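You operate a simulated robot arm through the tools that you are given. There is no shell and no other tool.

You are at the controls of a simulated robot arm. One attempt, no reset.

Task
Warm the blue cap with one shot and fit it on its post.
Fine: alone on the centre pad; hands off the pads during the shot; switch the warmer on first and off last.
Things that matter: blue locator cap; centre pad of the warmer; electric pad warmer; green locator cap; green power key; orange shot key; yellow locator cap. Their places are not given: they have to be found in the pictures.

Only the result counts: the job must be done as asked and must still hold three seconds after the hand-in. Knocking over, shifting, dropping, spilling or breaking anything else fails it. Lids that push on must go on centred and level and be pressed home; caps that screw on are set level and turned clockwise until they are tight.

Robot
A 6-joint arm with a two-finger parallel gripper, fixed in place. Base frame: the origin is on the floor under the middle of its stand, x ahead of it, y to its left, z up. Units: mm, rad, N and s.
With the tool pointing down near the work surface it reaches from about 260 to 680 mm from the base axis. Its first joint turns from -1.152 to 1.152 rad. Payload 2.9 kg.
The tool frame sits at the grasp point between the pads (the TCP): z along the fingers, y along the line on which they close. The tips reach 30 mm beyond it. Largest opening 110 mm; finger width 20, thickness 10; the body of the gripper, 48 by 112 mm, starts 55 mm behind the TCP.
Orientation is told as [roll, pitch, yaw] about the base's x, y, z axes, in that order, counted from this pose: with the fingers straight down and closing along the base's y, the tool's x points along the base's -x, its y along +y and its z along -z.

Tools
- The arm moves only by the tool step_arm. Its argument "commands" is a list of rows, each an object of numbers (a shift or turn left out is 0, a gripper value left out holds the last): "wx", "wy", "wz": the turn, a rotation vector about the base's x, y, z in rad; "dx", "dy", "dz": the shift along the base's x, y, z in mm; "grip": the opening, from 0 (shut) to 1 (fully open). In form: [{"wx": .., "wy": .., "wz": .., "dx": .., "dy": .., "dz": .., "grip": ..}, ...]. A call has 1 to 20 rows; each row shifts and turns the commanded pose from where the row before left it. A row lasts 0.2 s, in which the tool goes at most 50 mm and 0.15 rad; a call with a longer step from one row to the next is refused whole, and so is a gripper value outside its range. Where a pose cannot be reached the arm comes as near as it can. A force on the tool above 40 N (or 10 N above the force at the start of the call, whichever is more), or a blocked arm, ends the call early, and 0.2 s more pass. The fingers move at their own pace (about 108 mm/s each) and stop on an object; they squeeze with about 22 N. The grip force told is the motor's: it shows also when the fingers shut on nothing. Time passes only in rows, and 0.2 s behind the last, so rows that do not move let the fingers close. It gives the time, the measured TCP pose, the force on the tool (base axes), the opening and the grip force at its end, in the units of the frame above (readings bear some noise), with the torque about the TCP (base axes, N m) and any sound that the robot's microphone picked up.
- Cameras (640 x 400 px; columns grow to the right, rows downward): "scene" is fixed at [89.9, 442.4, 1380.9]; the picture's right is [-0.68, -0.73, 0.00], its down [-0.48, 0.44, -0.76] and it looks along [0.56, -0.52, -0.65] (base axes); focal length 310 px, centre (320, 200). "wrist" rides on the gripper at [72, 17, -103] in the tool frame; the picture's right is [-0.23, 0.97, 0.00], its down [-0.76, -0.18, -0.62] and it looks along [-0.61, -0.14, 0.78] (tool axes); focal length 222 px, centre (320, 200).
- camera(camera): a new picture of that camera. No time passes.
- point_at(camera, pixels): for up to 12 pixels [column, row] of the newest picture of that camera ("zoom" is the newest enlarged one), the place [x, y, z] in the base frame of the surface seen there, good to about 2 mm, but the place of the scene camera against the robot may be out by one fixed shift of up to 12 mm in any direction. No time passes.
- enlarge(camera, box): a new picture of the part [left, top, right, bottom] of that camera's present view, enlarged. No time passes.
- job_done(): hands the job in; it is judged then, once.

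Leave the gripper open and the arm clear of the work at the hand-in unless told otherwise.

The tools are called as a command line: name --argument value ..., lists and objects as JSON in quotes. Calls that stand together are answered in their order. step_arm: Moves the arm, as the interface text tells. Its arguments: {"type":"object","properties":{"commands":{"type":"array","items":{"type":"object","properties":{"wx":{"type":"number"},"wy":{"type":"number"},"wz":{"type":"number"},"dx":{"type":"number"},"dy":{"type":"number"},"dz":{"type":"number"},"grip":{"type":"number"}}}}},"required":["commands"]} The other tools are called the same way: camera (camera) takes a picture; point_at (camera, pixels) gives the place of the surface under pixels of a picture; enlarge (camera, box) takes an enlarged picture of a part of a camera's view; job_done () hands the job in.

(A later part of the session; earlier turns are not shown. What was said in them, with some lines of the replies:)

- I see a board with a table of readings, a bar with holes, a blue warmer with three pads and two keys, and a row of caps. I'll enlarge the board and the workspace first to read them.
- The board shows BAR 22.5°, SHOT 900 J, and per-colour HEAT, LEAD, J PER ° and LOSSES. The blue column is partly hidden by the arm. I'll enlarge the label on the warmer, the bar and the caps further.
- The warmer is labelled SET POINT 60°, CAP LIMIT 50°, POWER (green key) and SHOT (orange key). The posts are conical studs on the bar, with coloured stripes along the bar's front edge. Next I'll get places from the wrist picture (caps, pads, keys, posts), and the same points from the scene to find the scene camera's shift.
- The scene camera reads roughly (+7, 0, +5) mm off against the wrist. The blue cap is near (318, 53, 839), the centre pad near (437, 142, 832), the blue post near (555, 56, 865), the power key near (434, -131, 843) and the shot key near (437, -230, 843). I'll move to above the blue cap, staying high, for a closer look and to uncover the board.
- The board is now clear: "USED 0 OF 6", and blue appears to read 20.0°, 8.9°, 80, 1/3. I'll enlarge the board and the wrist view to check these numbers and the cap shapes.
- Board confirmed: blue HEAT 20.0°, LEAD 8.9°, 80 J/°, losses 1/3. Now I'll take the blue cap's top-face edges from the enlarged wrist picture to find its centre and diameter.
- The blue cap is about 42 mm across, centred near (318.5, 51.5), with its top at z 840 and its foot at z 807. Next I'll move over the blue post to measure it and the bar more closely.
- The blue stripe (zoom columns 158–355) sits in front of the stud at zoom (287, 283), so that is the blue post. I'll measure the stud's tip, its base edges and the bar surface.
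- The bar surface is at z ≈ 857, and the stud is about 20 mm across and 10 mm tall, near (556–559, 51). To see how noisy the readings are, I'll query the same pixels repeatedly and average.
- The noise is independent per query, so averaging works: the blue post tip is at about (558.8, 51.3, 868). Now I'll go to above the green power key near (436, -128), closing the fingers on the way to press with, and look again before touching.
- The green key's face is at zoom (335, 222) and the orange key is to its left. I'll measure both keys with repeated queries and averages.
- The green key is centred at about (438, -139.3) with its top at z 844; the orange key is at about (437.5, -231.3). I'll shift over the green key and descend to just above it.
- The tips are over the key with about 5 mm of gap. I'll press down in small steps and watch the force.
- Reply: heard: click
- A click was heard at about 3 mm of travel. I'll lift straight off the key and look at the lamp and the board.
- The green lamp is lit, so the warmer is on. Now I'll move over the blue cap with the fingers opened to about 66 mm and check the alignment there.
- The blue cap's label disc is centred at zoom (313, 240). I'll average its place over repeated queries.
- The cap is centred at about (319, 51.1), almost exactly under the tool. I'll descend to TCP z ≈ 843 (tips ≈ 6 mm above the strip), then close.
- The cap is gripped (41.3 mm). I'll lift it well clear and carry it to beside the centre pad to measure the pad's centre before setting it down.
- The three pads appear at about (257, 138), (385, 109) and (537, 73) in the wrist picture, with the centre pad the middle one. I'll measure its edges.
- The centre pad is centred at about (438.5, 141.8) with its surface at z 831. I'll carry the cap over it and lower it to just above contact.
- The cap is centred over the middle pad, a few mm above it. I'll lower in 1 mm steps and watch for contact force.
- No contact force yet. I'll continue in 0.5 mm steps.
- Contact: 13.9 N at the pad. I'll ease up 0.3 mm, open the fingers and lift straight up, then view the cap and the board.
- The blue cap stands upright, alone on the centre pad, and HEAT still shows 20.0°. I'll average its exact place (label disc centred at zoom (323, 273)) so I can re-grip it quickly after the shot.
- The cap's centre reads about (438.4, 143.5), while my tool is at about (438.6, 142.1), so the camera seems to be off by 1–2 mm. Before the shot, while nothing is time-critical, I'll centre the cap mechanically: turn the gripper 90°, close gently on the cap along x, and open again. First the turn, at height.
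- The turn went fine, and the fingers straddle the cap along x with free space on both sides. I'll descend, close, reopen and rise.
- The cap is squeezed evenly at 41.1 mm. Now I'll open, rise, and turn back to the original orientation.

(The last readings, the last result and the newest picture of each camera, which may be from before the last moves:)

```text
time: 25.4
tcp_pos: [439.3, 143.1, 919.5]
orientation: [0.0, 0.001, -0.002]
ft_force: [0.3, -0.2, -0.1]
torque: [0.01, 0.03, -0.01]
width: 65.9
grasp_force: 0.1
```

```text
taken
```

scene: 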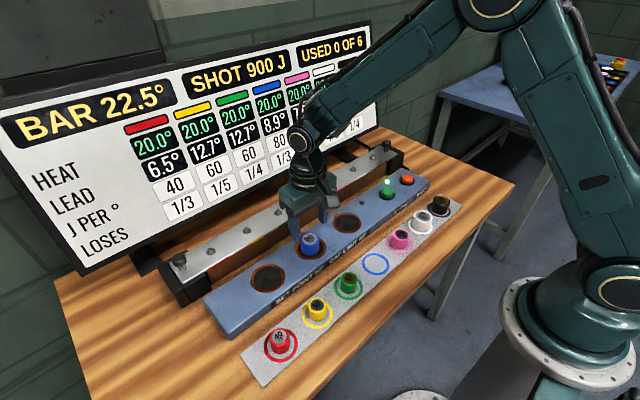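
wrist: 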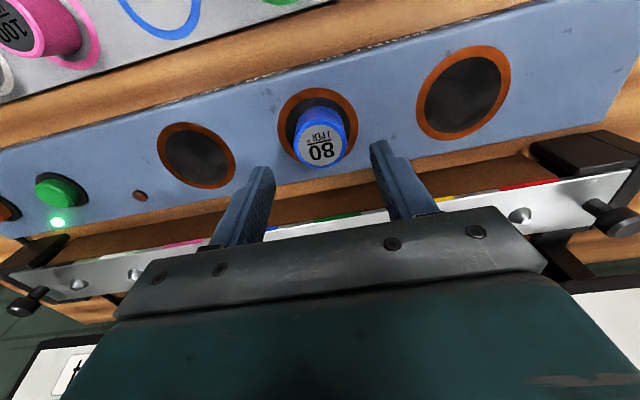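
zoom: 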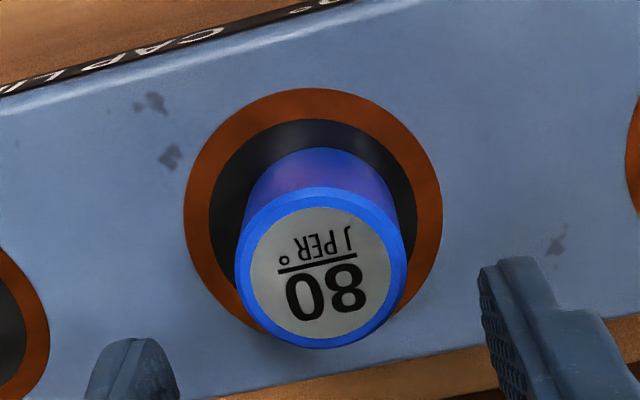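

The cap stayed put and is now mechanically centred under the gripper; it appears at zoom (321, 272) for this pose. I'll use that as the visual reference: the post must appear at the same spot from the same relative height. Moving over the blue post by the measured difference (+120.3, -92.1, +4).

step_arm --commands '[{"dx": 30.1, "dy": -23, "dz": 4}, {"dx": 30.1, "dy": -23}, {"dx": 30.1, "dy": -23}, {"dx": 30, "dy": -23.1}, {}, {}]'

camera --camera "wrist"

enlarge --camera "wrist" --box '[220, 60, 420, 185]'

camera --camera "scene"

```text
time: 26.8
tcp_pos: [560.1, 50.4, 925.7]
orientation: [0.0, 0.001, 0.0]
ft_force: [0.6, 0.1, 0.2]
torque: [0.02, 0.0, 0.0]
width: 65.8
grasp_force: 0.1
```

```text
taken
```

wrist: 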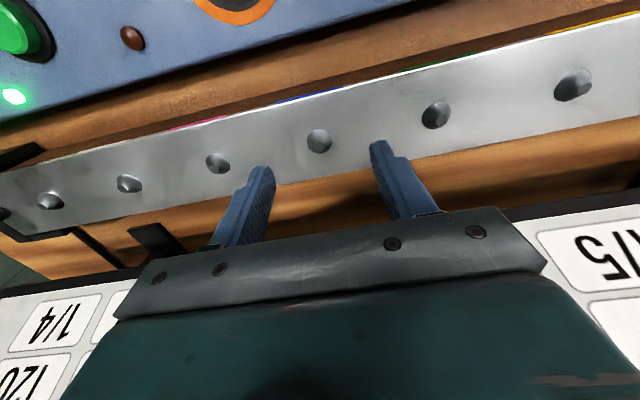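

```text
3.20 times, centred on (320, 122) of wrist
```

zoom: 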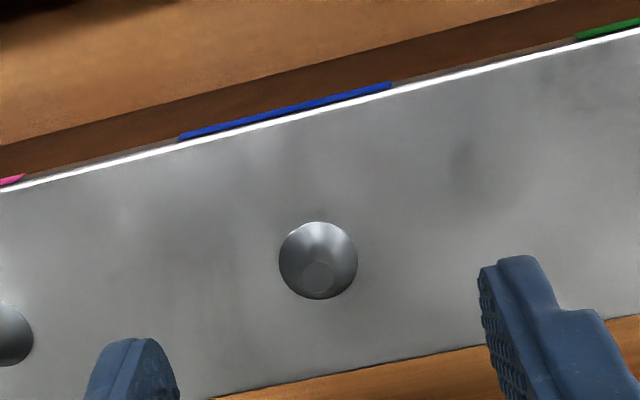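

```text
taken
```

scene: 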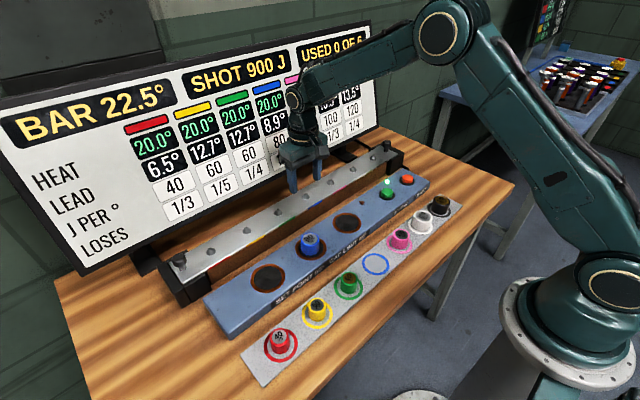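

The stud's flat tip appears near zoom (317.5, 278), very close to the reference (allowing for perspective, the cap's centre would be near (321, 276)). I'll enlarge further to refine.

enlarge --camera "wrist" --box '[296, 125, 344, 155]'

enlarge --camera "scene" --box '[270, 160, 350, 210]'

```text
13.33 times, centred on (320, 140) of wrist
```

zoom: 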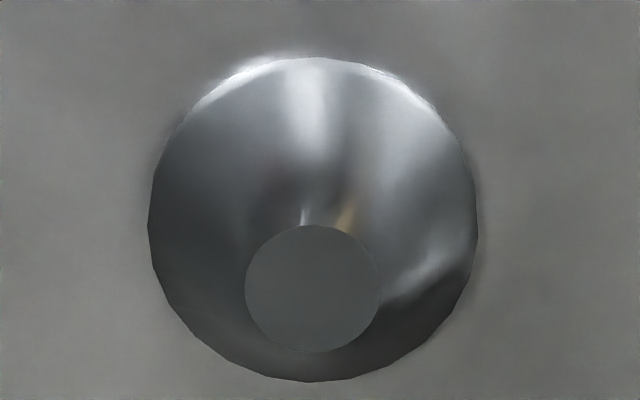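

```text
8.00 times, centred on (310, 185) of scene
```

zoom: 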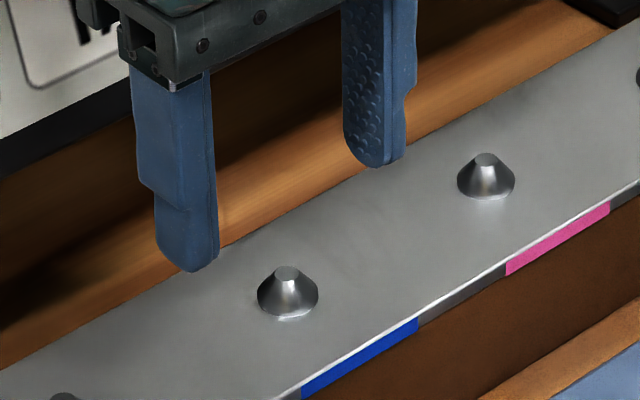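

The stud is a plain truncated cone, about 19 mm at its base, 8 mm at its tip and 10 mm high. Its tip centre is at wrist (319.5, 146.6), so it lies within 1 mm of the tool axis. I'll measure the bar-surface height around it to know the seating depth.

enlarge --camera "wrist" --box '[280, 110, 360, 160]'

point_at --camera "zoom" --pixels '[[160, 250], [160, 250], [160, 250], [480, 200], [480, 200], [480, 200], [320, 60], [320, 60], [320, 60], [316, 250], [316, 250], [316, 250]]'

```text
8.00 times, centred on (320, 135) of wrist
```

zoom: 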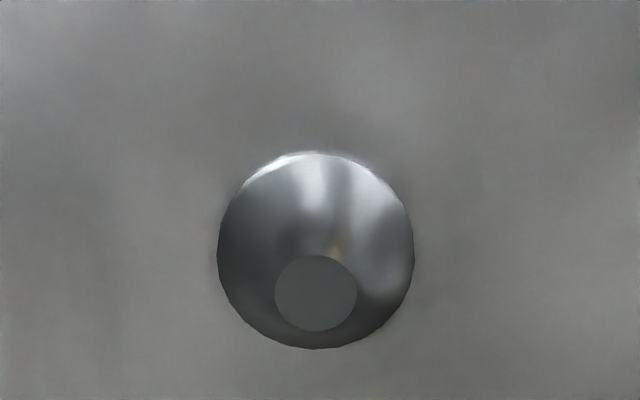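

```text
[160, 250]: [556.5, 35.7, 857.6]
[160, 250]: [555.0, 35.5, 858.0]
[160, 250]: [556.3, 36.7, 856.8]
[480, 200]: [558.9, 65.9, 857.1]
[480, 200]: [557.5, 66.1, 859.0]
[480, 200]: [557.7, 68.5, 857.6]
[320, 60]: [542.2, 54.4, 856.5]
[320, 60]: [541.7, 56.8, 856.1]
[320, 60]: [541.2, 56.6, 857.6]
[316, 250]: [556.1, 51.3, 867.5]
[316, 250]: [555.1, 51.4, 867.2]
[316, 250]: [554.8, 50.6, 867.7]
```

The bar surface is at z ≈ 857.3, so the seated TCP height should be about 892. All places are known now. Next I'll go over the orange shot key at (437.5, -231.4) with the fingers closed.

step_arm --commands '[{"dx": -17.3, "dy": -40.2, "grip": 0.0}, {"dx": -17.3, "dy": -40.2}, {"dx": -17.3, "dy": -40.2}, {"dx": -17.3, "dy": -40.2}, {"dx": -17.4, "dy": -40.1}, {"dx": -17.4, "dy": -40.1}, {"dx": -17.4, "dy": -40.2}, {"dz": -20}, {"dz": -23.6}, {}]'

camera --camera "wrist"

enlarge --camera "wrist" --box '[240, 90, 400, 200]'

camera --camera "scene"

```text
time: 29.0
tcp_pos: [437.2, -233.1, 881.3]
orientation: [0.0, 0.0, 0.0]
ft_force: [-0.1, -0.1, 0.4]
torque: [-0.02, 0.01, 0.0]
width: 0.0
grasp_force: 22.1
```

```text
taken
```

wrist: 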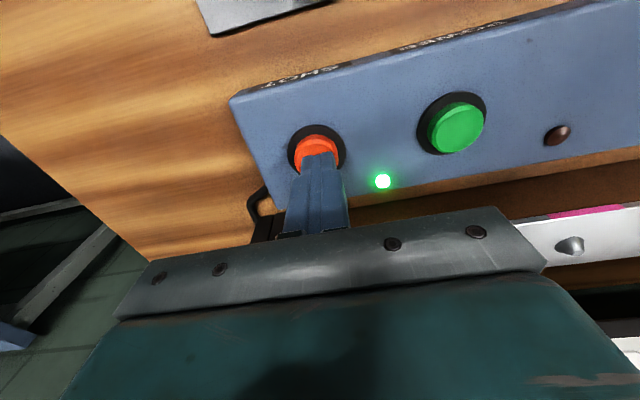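

```text
3.64 times, centred on (320, 145) of wrist
```

zoom: 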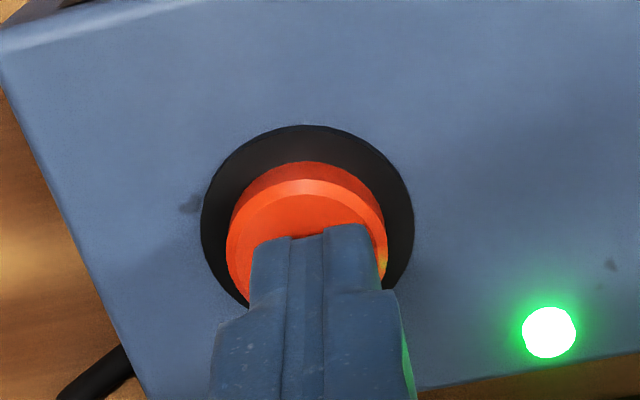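

```text
taken
```

scene: 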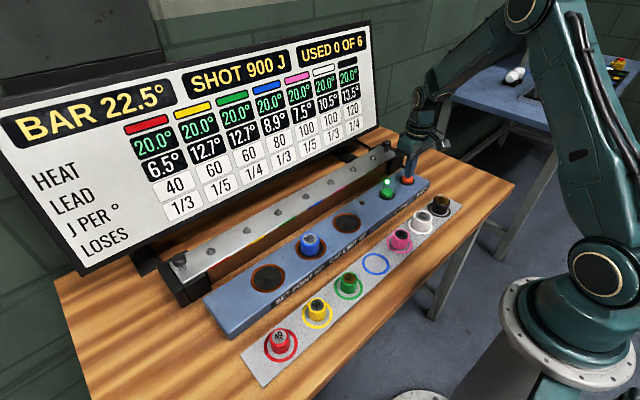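

The fingertips are over the orange key, with power on and the blue cap alone on the centre pad. I'll press the shot key once and rise off it in the same call.

step_arm --commands '[{"dz": -3}, {"dz": -2}, {"dz": -2}, {"dz": -2}, {"dz": -0.4}, {"dz": 9.4}, {"dz": 20}]'

camera --camera "scene"

enlarge --camera "scene" --box '[120, 30, 380, 220]'

enlarge --camera "scene" --box '[250, 150, 430, 290]'

```text
time: 30.6
tcp_pos: [437.5, -230.7, 899.9]
orientation: [0.0, -0.001, -0.001]
ft_force: [-0.6, 0.4, 0.7]
torque: [0.0, -0.02, -0.02]
width: 0.0
grasp_force: 22.3
heard: click
```

```text
taken
```

scene: 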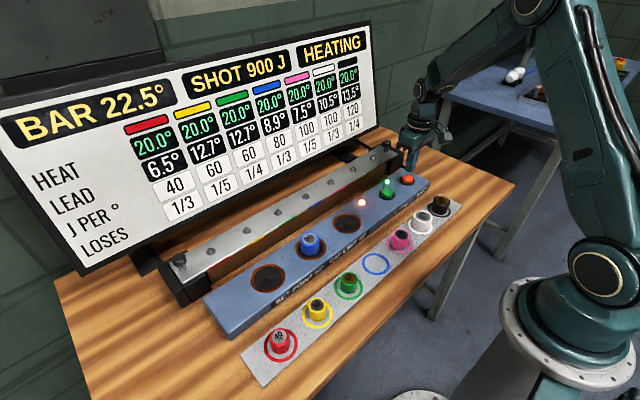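

```text
2.11 times, centred on (250, 125) of scene
```

zoom: 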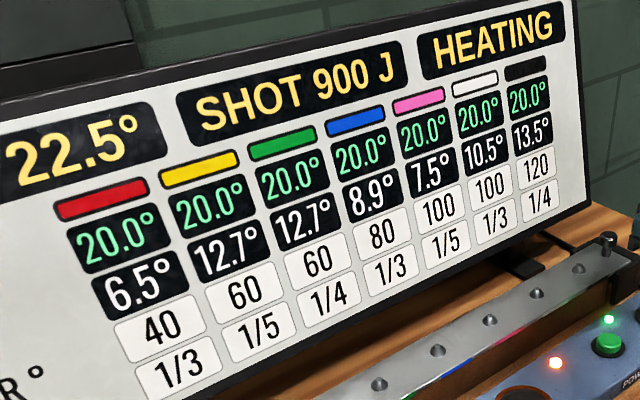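

```text
2.86 times, centred on (340, 220) of scene
```

zoom: 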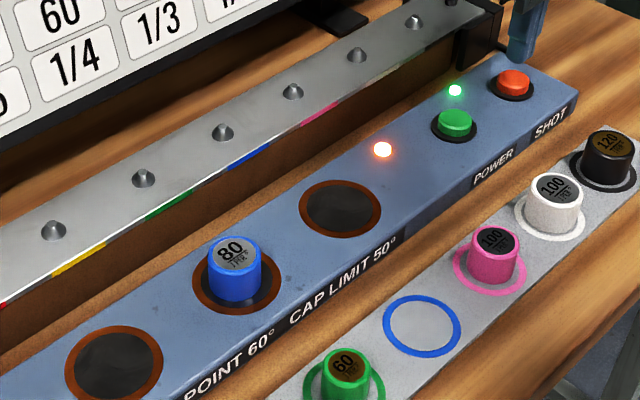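

The board shows HEATING and the red lamp is lit. I'll wait here, well away from the pads, reopen the fingers, and watch until it ends.

step_arm --commands '[{"dz": 20, "grip": 0.6}, {}, {}, {}]'

enlarge --camera "scene" --box '[120, 30, 420, 250]'

```text
time: 31.6
tcp_pos: [437.5, -232.2, 920.1]
orientation: [0.001, 0.002, 0.0]
ft_force: [0.4, 1.2, -0.3]
torque: [0.01, -0.03, 0.01]
width: 66.1
grasp_force: 0.1
```

```text
1.82 times, centred on (270, 140) of scene
```

zoom: 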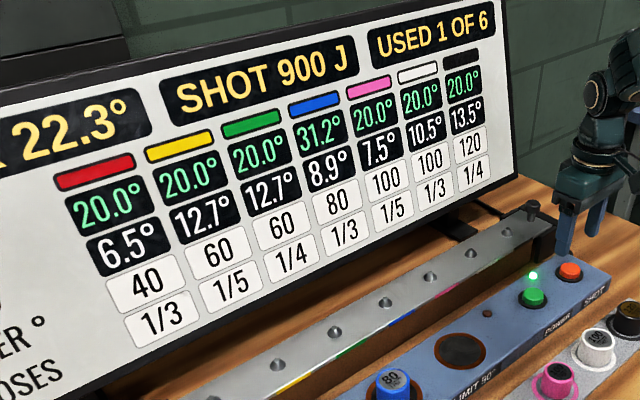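

The shot is done: USED 1 OF 6, blue is at 31.2°, the bar has dropped to 22.3°, and the red lamp is off. So the lead is now 8.9°. I'll move at once to the cap, grip it, lift and carry it above the blue post.

step_arm --commands '[{"dx": 1.1, "dy": 46.7}, {"dy": 46.7}, {"dy": 46.7}, {"dy": 46.7}, {"dy": 46.7}, {"dy": 46.6}, {"dy": 46.6}, {"dy": 46.6}, {}, {"dz": -26}, {"dz": -27.5}, {}, {"grip": 0.0}, {}, {"dz": 22}, {"dz": 38}, {"dx": 30.1, "dy": -23.1}, {"dx": 30.1, "dy": -23.1}, {"dx": 30.2, "dy": -23.2}, {"dx": 30.2, "dy": -23.2}]'

camera --camera "scene"

enlarge --camera "scene" --box '[0, 50, 300, 220]'

enlarge --camera "scene" --box '[260, 150, 350, 210]'

camera --camera "wrist"

```text
time: 35.8
tcp_pos: [559.8, 48.9, 927.8]
orientation: [0.0, 0.0, -0.001]
ft_force: [0.0, 0.3, -0.7]
torque: [0.05, 0.01, 0.03]
width: 41.3
grasp_force: 22.2
```

```text
taken
```

scene: 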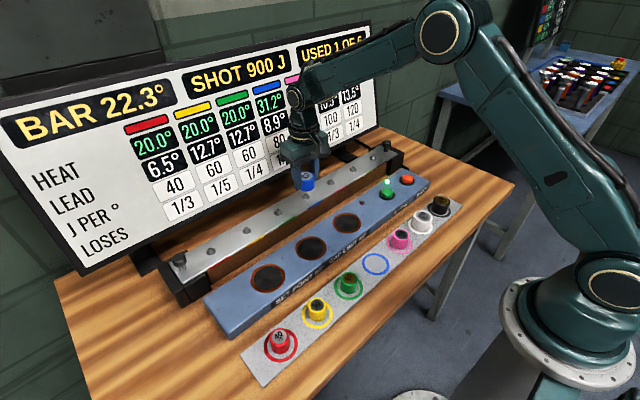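

```text
2.13 times, centred on (150, 135) of scene
```

zoom: 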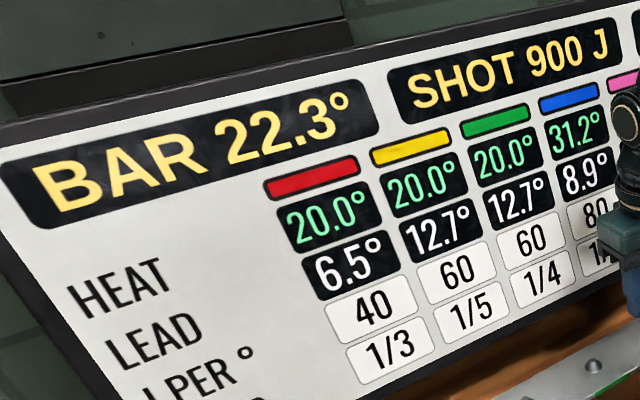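

```text
6.67 times, centred on (305, 180) of scene
```

zoom: 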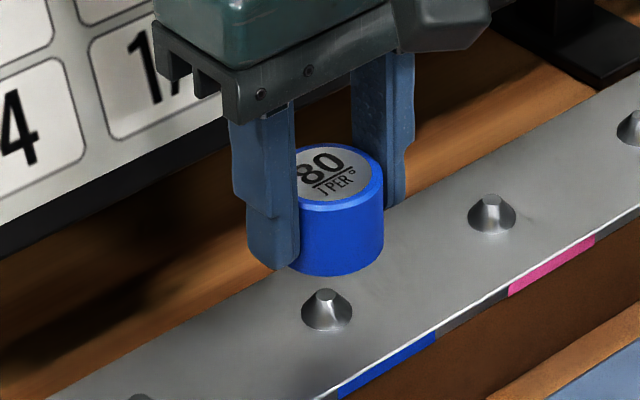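

```text
taken
```

wrist: 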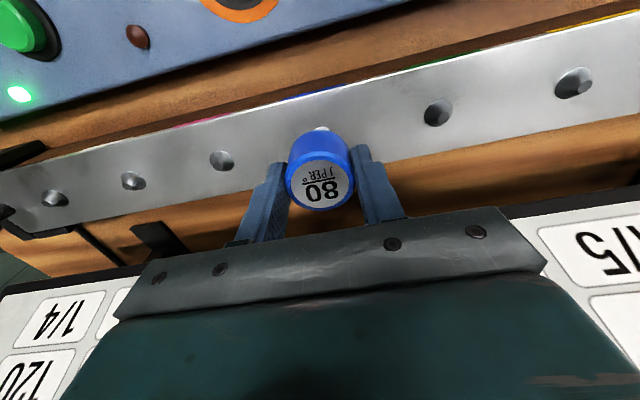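

HEAT holds at 31.2° and the bar at 22.3° — no rush-cooling, and the lead is met. The cap hangs above the post. I'll zoom in closely from the scene camera to check cap-to-post alignment before lowering.

enlarge --camera "scene" --box '[285, 165, 333, 205]'

enlarge --camera "wrist" --box '[260, 110, 380, 220]'

```text
10.00 times, centred on (309, 185) of scene
```

zoom: 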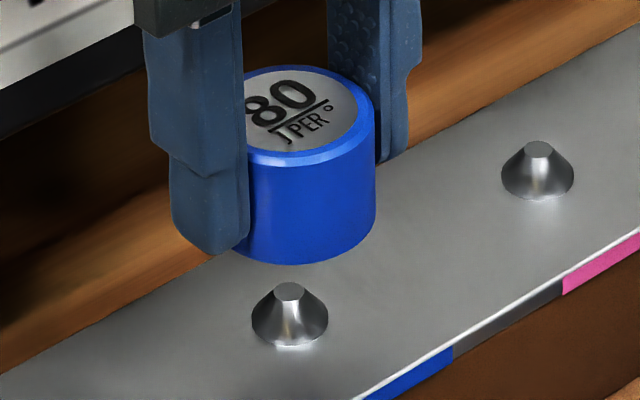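

```text
3.64 times, centred on (320, 165) of wrist
```

zoom: 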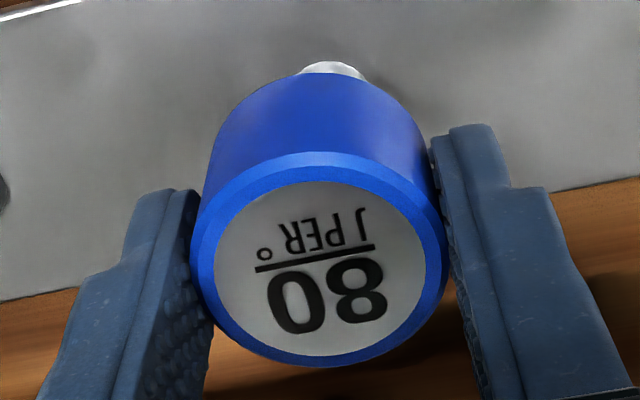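

In the wrist zoom the post peeks out behind the cap, centred near column 333, while the cap axis is at about 319. The scene zoom also shows the cap slightly right of the post. Both say the cap is about 2 mm too far in -y. I'll shift +1.8 mm in y and check again.

step_arm --commands '[{"dy": 1.8}, {}]'

enlarge --camera "wrist" --box '[260, 110, 380, 220]'

enlarge --camera "scene" --box '[285, 165, 333, 205]'

```text
time: 36.4
tcp_pos: [559.7, 50.3, 927.1]
orientation: [-0.002, 0.0, 0.0]
ft_force: [-0.4, -0.1, -0.9]
torque: [0.0, 0.04, 0.0]
width: 41.3
grasp_force: 22.2
```

```text
3.64 times, centred on (320, 165) of wrist
```

zoom: 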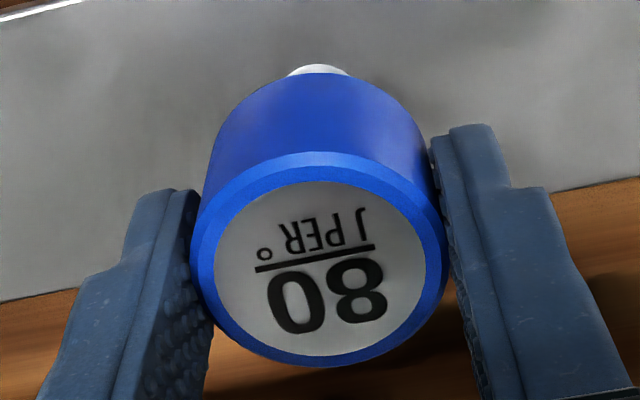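

```text
10.00 times, centred on (309, 185) of scene
```

zoom: 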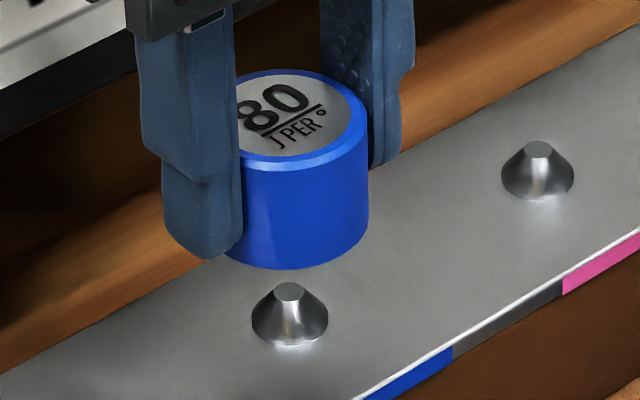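

The post now peeks out symmetrically behind the cap (columns 290–348, centre 319), and the scene view has the cap axis over the post. Lowering to just above the tip.

step_arm --commands '[{"dz": -12}, {"dz": -8}, {}]'

enlarge --camera "scene" --box '[285, 165, 333, 205]'

```text
time: 37.2
tcp_pos: [559.5, 50.9, 906.8]
orientation: [-0.001, -0.001, -0.001]
ft_force: [-0.4, -0.4, -1.4]
torque: [-0.04, 0.0, 0.01]
width: 41.6
grasp_force: 21.9
```

```text
10.00 times, centred on (309, 185) of scene
```

zoom: 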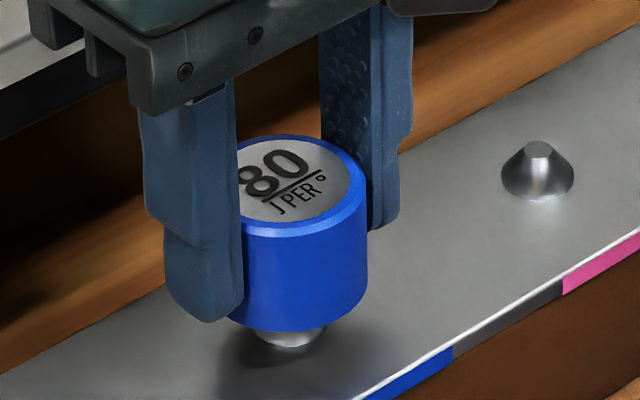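

The cap sits neatly over the cone with about 3 mm to go before it engages. I'll lower it in small steps while watching the force.

step_arm --commands '[{"dz": -2}, {"dz": -2}, {"dz": -2}, {"dz": -2}, {}]'

```text
time: 38.4
tcp_pos: [559.3, 52.7, 898.4]
orientation: [0.0, 0.0, 0.0]
ft_force: [0.2, -0.2, -1.1]
torque: [0.01, 0.02, 0.03]
width: 41.3
grasp_force: 22.5
```

No resistance: the cap is already about 5 mm over the cone. Continuing down.

step_arm --commands '[{"dz": -1.5}, {"dz": -1}, {"dz": -1}, {"dz": -1}, {}]'

enlarge --camera "scene" --box '[285, 165, 333, 205]'

```text
time: 39.6
tcp_pos: [558.9, 51.8, 894.9]
orientation: [0.002, 0.0, 0.0]
ft_force: [0.4, 0.6, -1.3]
torque: [0.0, -0.02, -0.03]
width: 41.3
grasp_force: 22.2
```

```text
10.00 times, centred on (309, 185) of scene
```

zoom: 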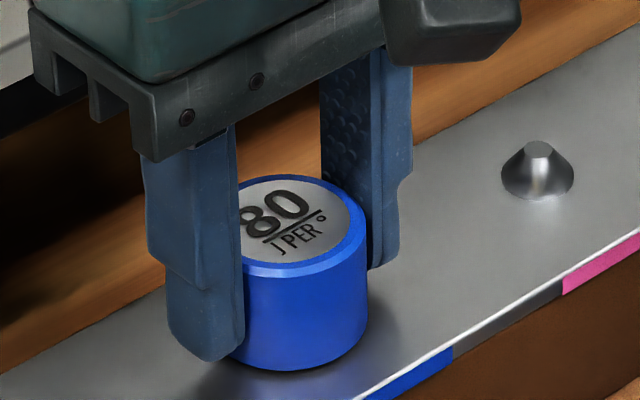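

Still free, and the cap is almost on the bar. Half-millimetre steps now until it seats.

step_arm --commands '[{"dz": -0.5}, {"dz": -0.5}, {"dz": -0.5}, {}]'

```text
time: 40.6
tcp_pos: [559.6, 50.9, 893.4]
orientation: [0.0, -0.001, 0.0]
ft_force: [-0.4, -0.6, 4.3]
torque: [0.02, 0.09, 0.01]
width: 41.6
grasp_force: 22.2
```

First contact force (4.3 N). I'll press a little further to seat it home.

step_arm --commands '[{"dz": -0.5}, {}]'

enlarge --camera "scene" --box '[285, 165, 333, 205]'

enlarge --camera "scene" --box '[0, 50, 300, 220]'

```text
time: 41.2
tcp_pos: [560.0, 52.0, 892.9]
orientation: [0.001, -0.001, 0.0]
ft_force: [-1.4, -2.2, 11.3]
torque: [-0.08, 0.23, -0.03]
width: 41.7
grasp_force: 22.6
```

```text
10.00 times, centred on (309, 185) of scene
```

zoom: 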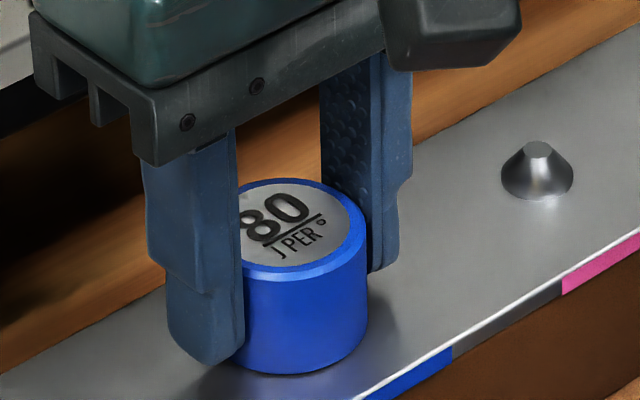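

```text
2.13 times, centred on (150, 135) of scene
```

zoom: 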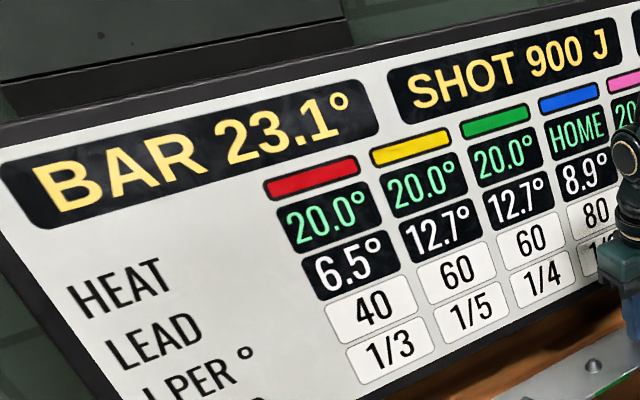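

The board now shows blue HOME, so the cap is fitted. I'll relieve the press, open the fingers, rise straight up and check it.

step_arm --commands '[{"dz": 0.5}, {"grip": 0.6}, {}, {"dz": 15}, {"dz": 30}, {}]'

camera --camera "wrist"

camera --camera "scene"

enlarge --camera "scene" --box '[275, 165, 343, 215]'

```text
time: 42.6
tcp_pos: [558.9, 51.3, 939.3]
orientation: [-0.001, 0.0, 0.0]
ft_force: [0.0, 0.2, -0.2]
torque: [-0.01, 0.04, 0.03]
width: 66.0
grasp_force: 0.1
```

```text
taken
```

wrist: 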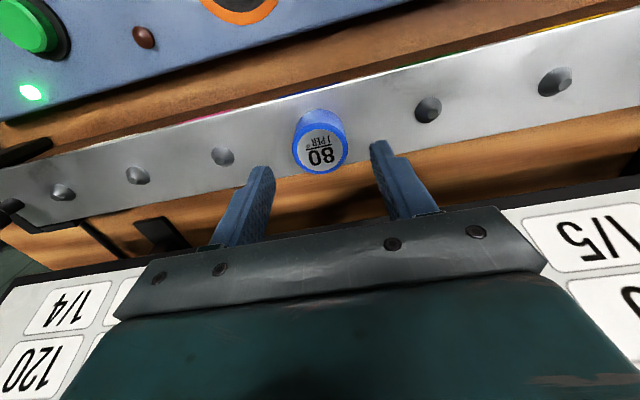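

```text
taken
```

scene: 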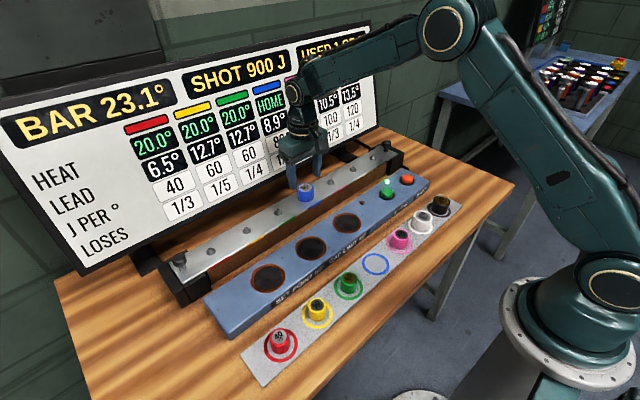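

```text
8.00 times, centred on (309, 190) of scene
```

zoom: 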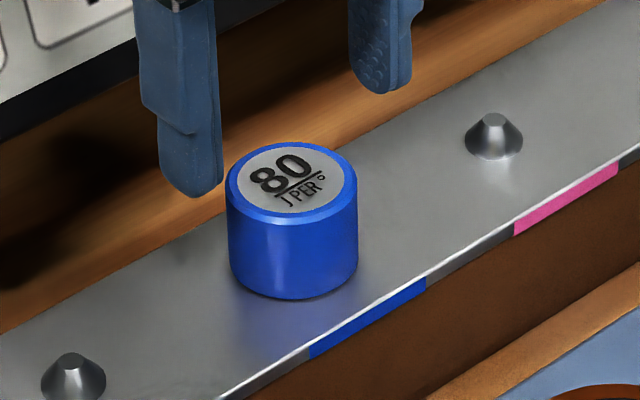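

The cap stands level and flush on the blue post. Last step: go to the green power key with the fingers closed and switch the warmer off.

step_arm --commands '[{"dz": 10}, {"dx": -20.2, "dy": -31.7, "grip": 0.0}, {"dx": -20.2, "dy": -31.7}, {"dx": -20.2, "dy": -31.7}, {"dx": -20.2, "dy": -31.7}, {"dx": -20.3, "dy": -31.8}, {"dx": -20.3, "dy": -31.8}, {"dz": -30}, {"dz": -37.5}, {}]'

camera --camera "wrist"

enlarge --camera "wrist" --box '[240, 90, 400, 200]'

```text
time: 44.8
tcp_pos: [439.3, -139.7, 880.8]
orientation: [0.001, -0.001, 0.001]
ft_force: [0.9, -0.1, -0.2]
torque: [0.02, -0.02, 0.02]
width: 0.0
grasp_force: 22.1
```

```text
taken
```

wrist: 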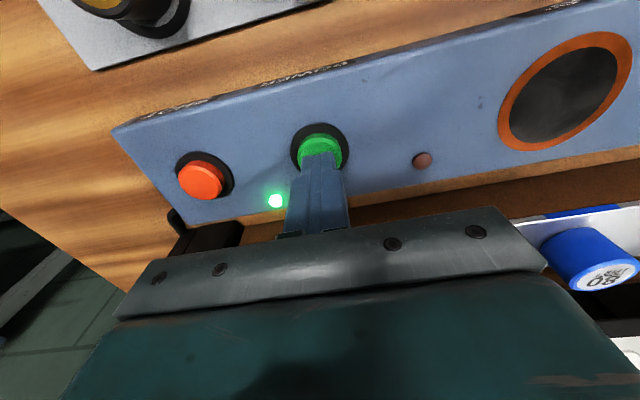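

```text
3.64 times, centred on (320, 145) of wrist
```

zoom: 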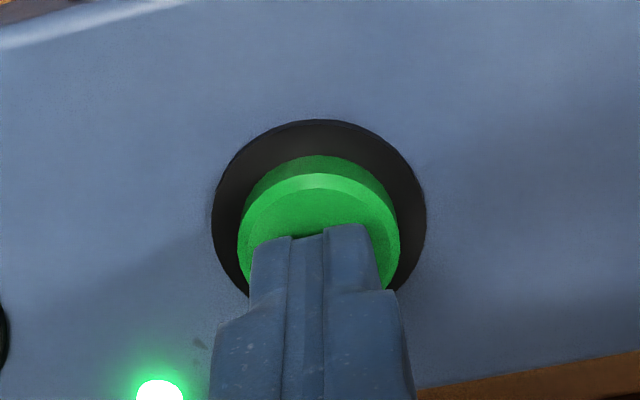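

The fingertips are over the green key and its lamp is still lit. I'll press once and rise.

step_arm --commands '[{"dz": -3}, {"dz": -2}, {"dz": -2}, {"dz": -2}, {"dz": -0.3}, {"dz": 9.3}, {"dz": 25}, {"dz": 35}]'

camera --camera "wrist"

camera --camera "scene"

```text
time: 46.6
tcp_pos: [437.4, -138.4, 939.4]
orientation: [0.0, 0.0, 0.001]
ft_force: [0.4, 0.1, 0.5]
torque: [-0.01, 0.01, 0.01]
width: 0.0
grasp_force: 21.8
```

```text
taken
```

wrist: 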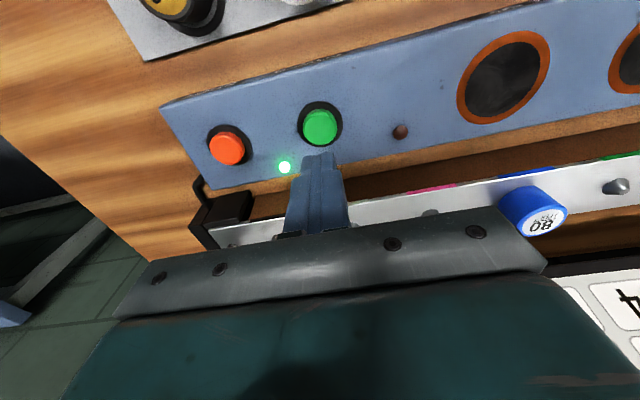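

```text
taken
```

scene: 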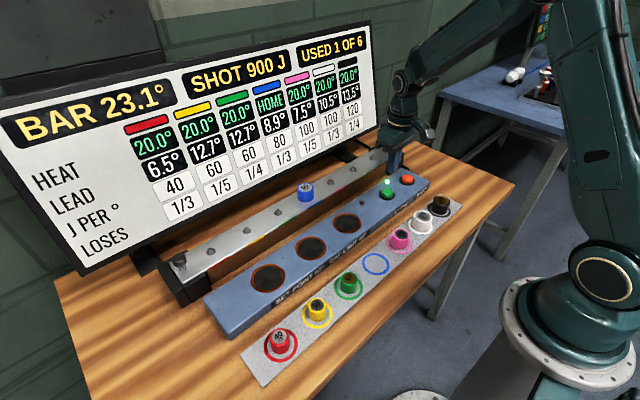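

No click was heard and the lamp is still lit, so that press was too shallow or too brief. I'll go down again and press a bit deeper, with a short hold.

step_arm --commands '[{"dz": -30}, {"dz": -30}, {"dz": -3}, {"dz": -2}, {"dz": -2}, {"dz": -2}, {"dz": -1}, {}]'

```text
time: 48.4
tcp_pos: [438.8, -140.0, 870.0]
orientation: [0.0, 0.0, -0.001]
ft_force: [0.2, -0.3, 1.7]
torque: [-0.01, -0.02, -0.03]
width: 0.0
grasp_force: 21.6
heard: click
```

A click was heard this time. I'll rise off the key and check the lamp.

step_arm --commands '[{"dz": 10}, {"dz": 25}, {"dz": 35}, {}]'

camera --camera "wrist"

camera --camera "scene"

```text
time: 49.4
tcp_pos: [438.3, -140.2, 939.6]
orientation: [0.001, -0.002, -0.001]
ft_force: [-1.0, -0.5, -0.7]
torque: [0.01, 0.01, -0.03]
width: 0.0
grasp_force: 22.3
```

```text
taken
```

wrist: 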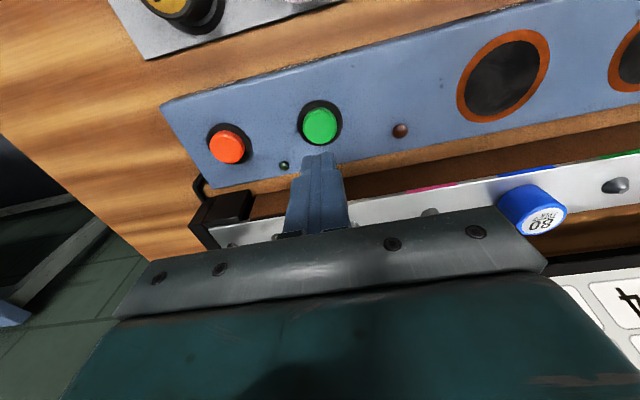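

```text
taken
```

scene: 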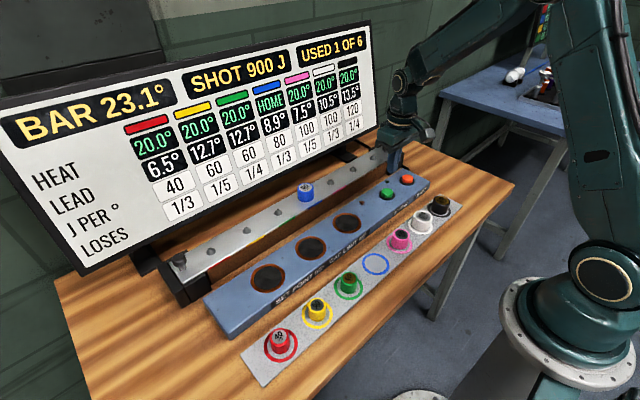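

The lamp is out, so the warmer is off; the board shows USED 1 OF 6 and blue HOME. I'll rise well clear and open the gripper.

step_arm --commands '[{"dz": 40}, {"dz": 40}, {"dz": 40, "grip": 1.0}, {}, {}, {}]'

camera --camera "scene"

enlarge --camera "scene" --box '[150, 130, 470, 390]'

```text
time: 50.8
tcp_pos: [437.9, -138.8, 1060.0]
orientation: [0.001, 0.0, 0.001]
ft_force: [-1.0, -0.3, 0.0]
torque: [0.01, 0.02, 0.01]
width: 110.0
grasp_force: 0.0
```

```text
taken
```

scene: 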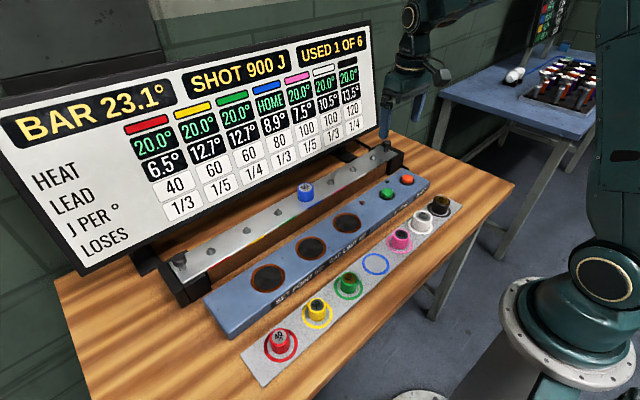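

```text
1.54 times, centred on (310, 260) of scene
```

zoom: 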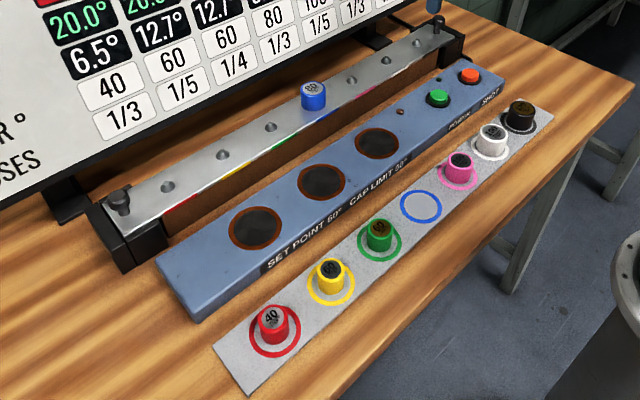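

The blue cap is home on its post, the other caps are untouched, the warmer is off, the gripper is open and the arm is clear. I'm handing in the job.

job_done

```text
The job is handed in.
```

The blue cap was warmed with one shot and is pressed home on its post, and I've handed the job in. The board showed blue HOME and USED 1 OF 6.

- **Warming:** the cap stood alone on the centre pad. The gripper was over by the shot key while the shot ran. The cap reached 31.2° with the bar at 22.3°, which just met the 8.9° lead it needed.
- **Fitting:** the cap went onto the post freely and stands level on the bar.
- **Warmer:** I switched it on before touching the cap and off as the last step. My first press to switch off was too shallow and didn't register. The second press clicked and the lamp went out.
- **Everything else:** the other six caps were not touched. The arm is clear with the gripper open.
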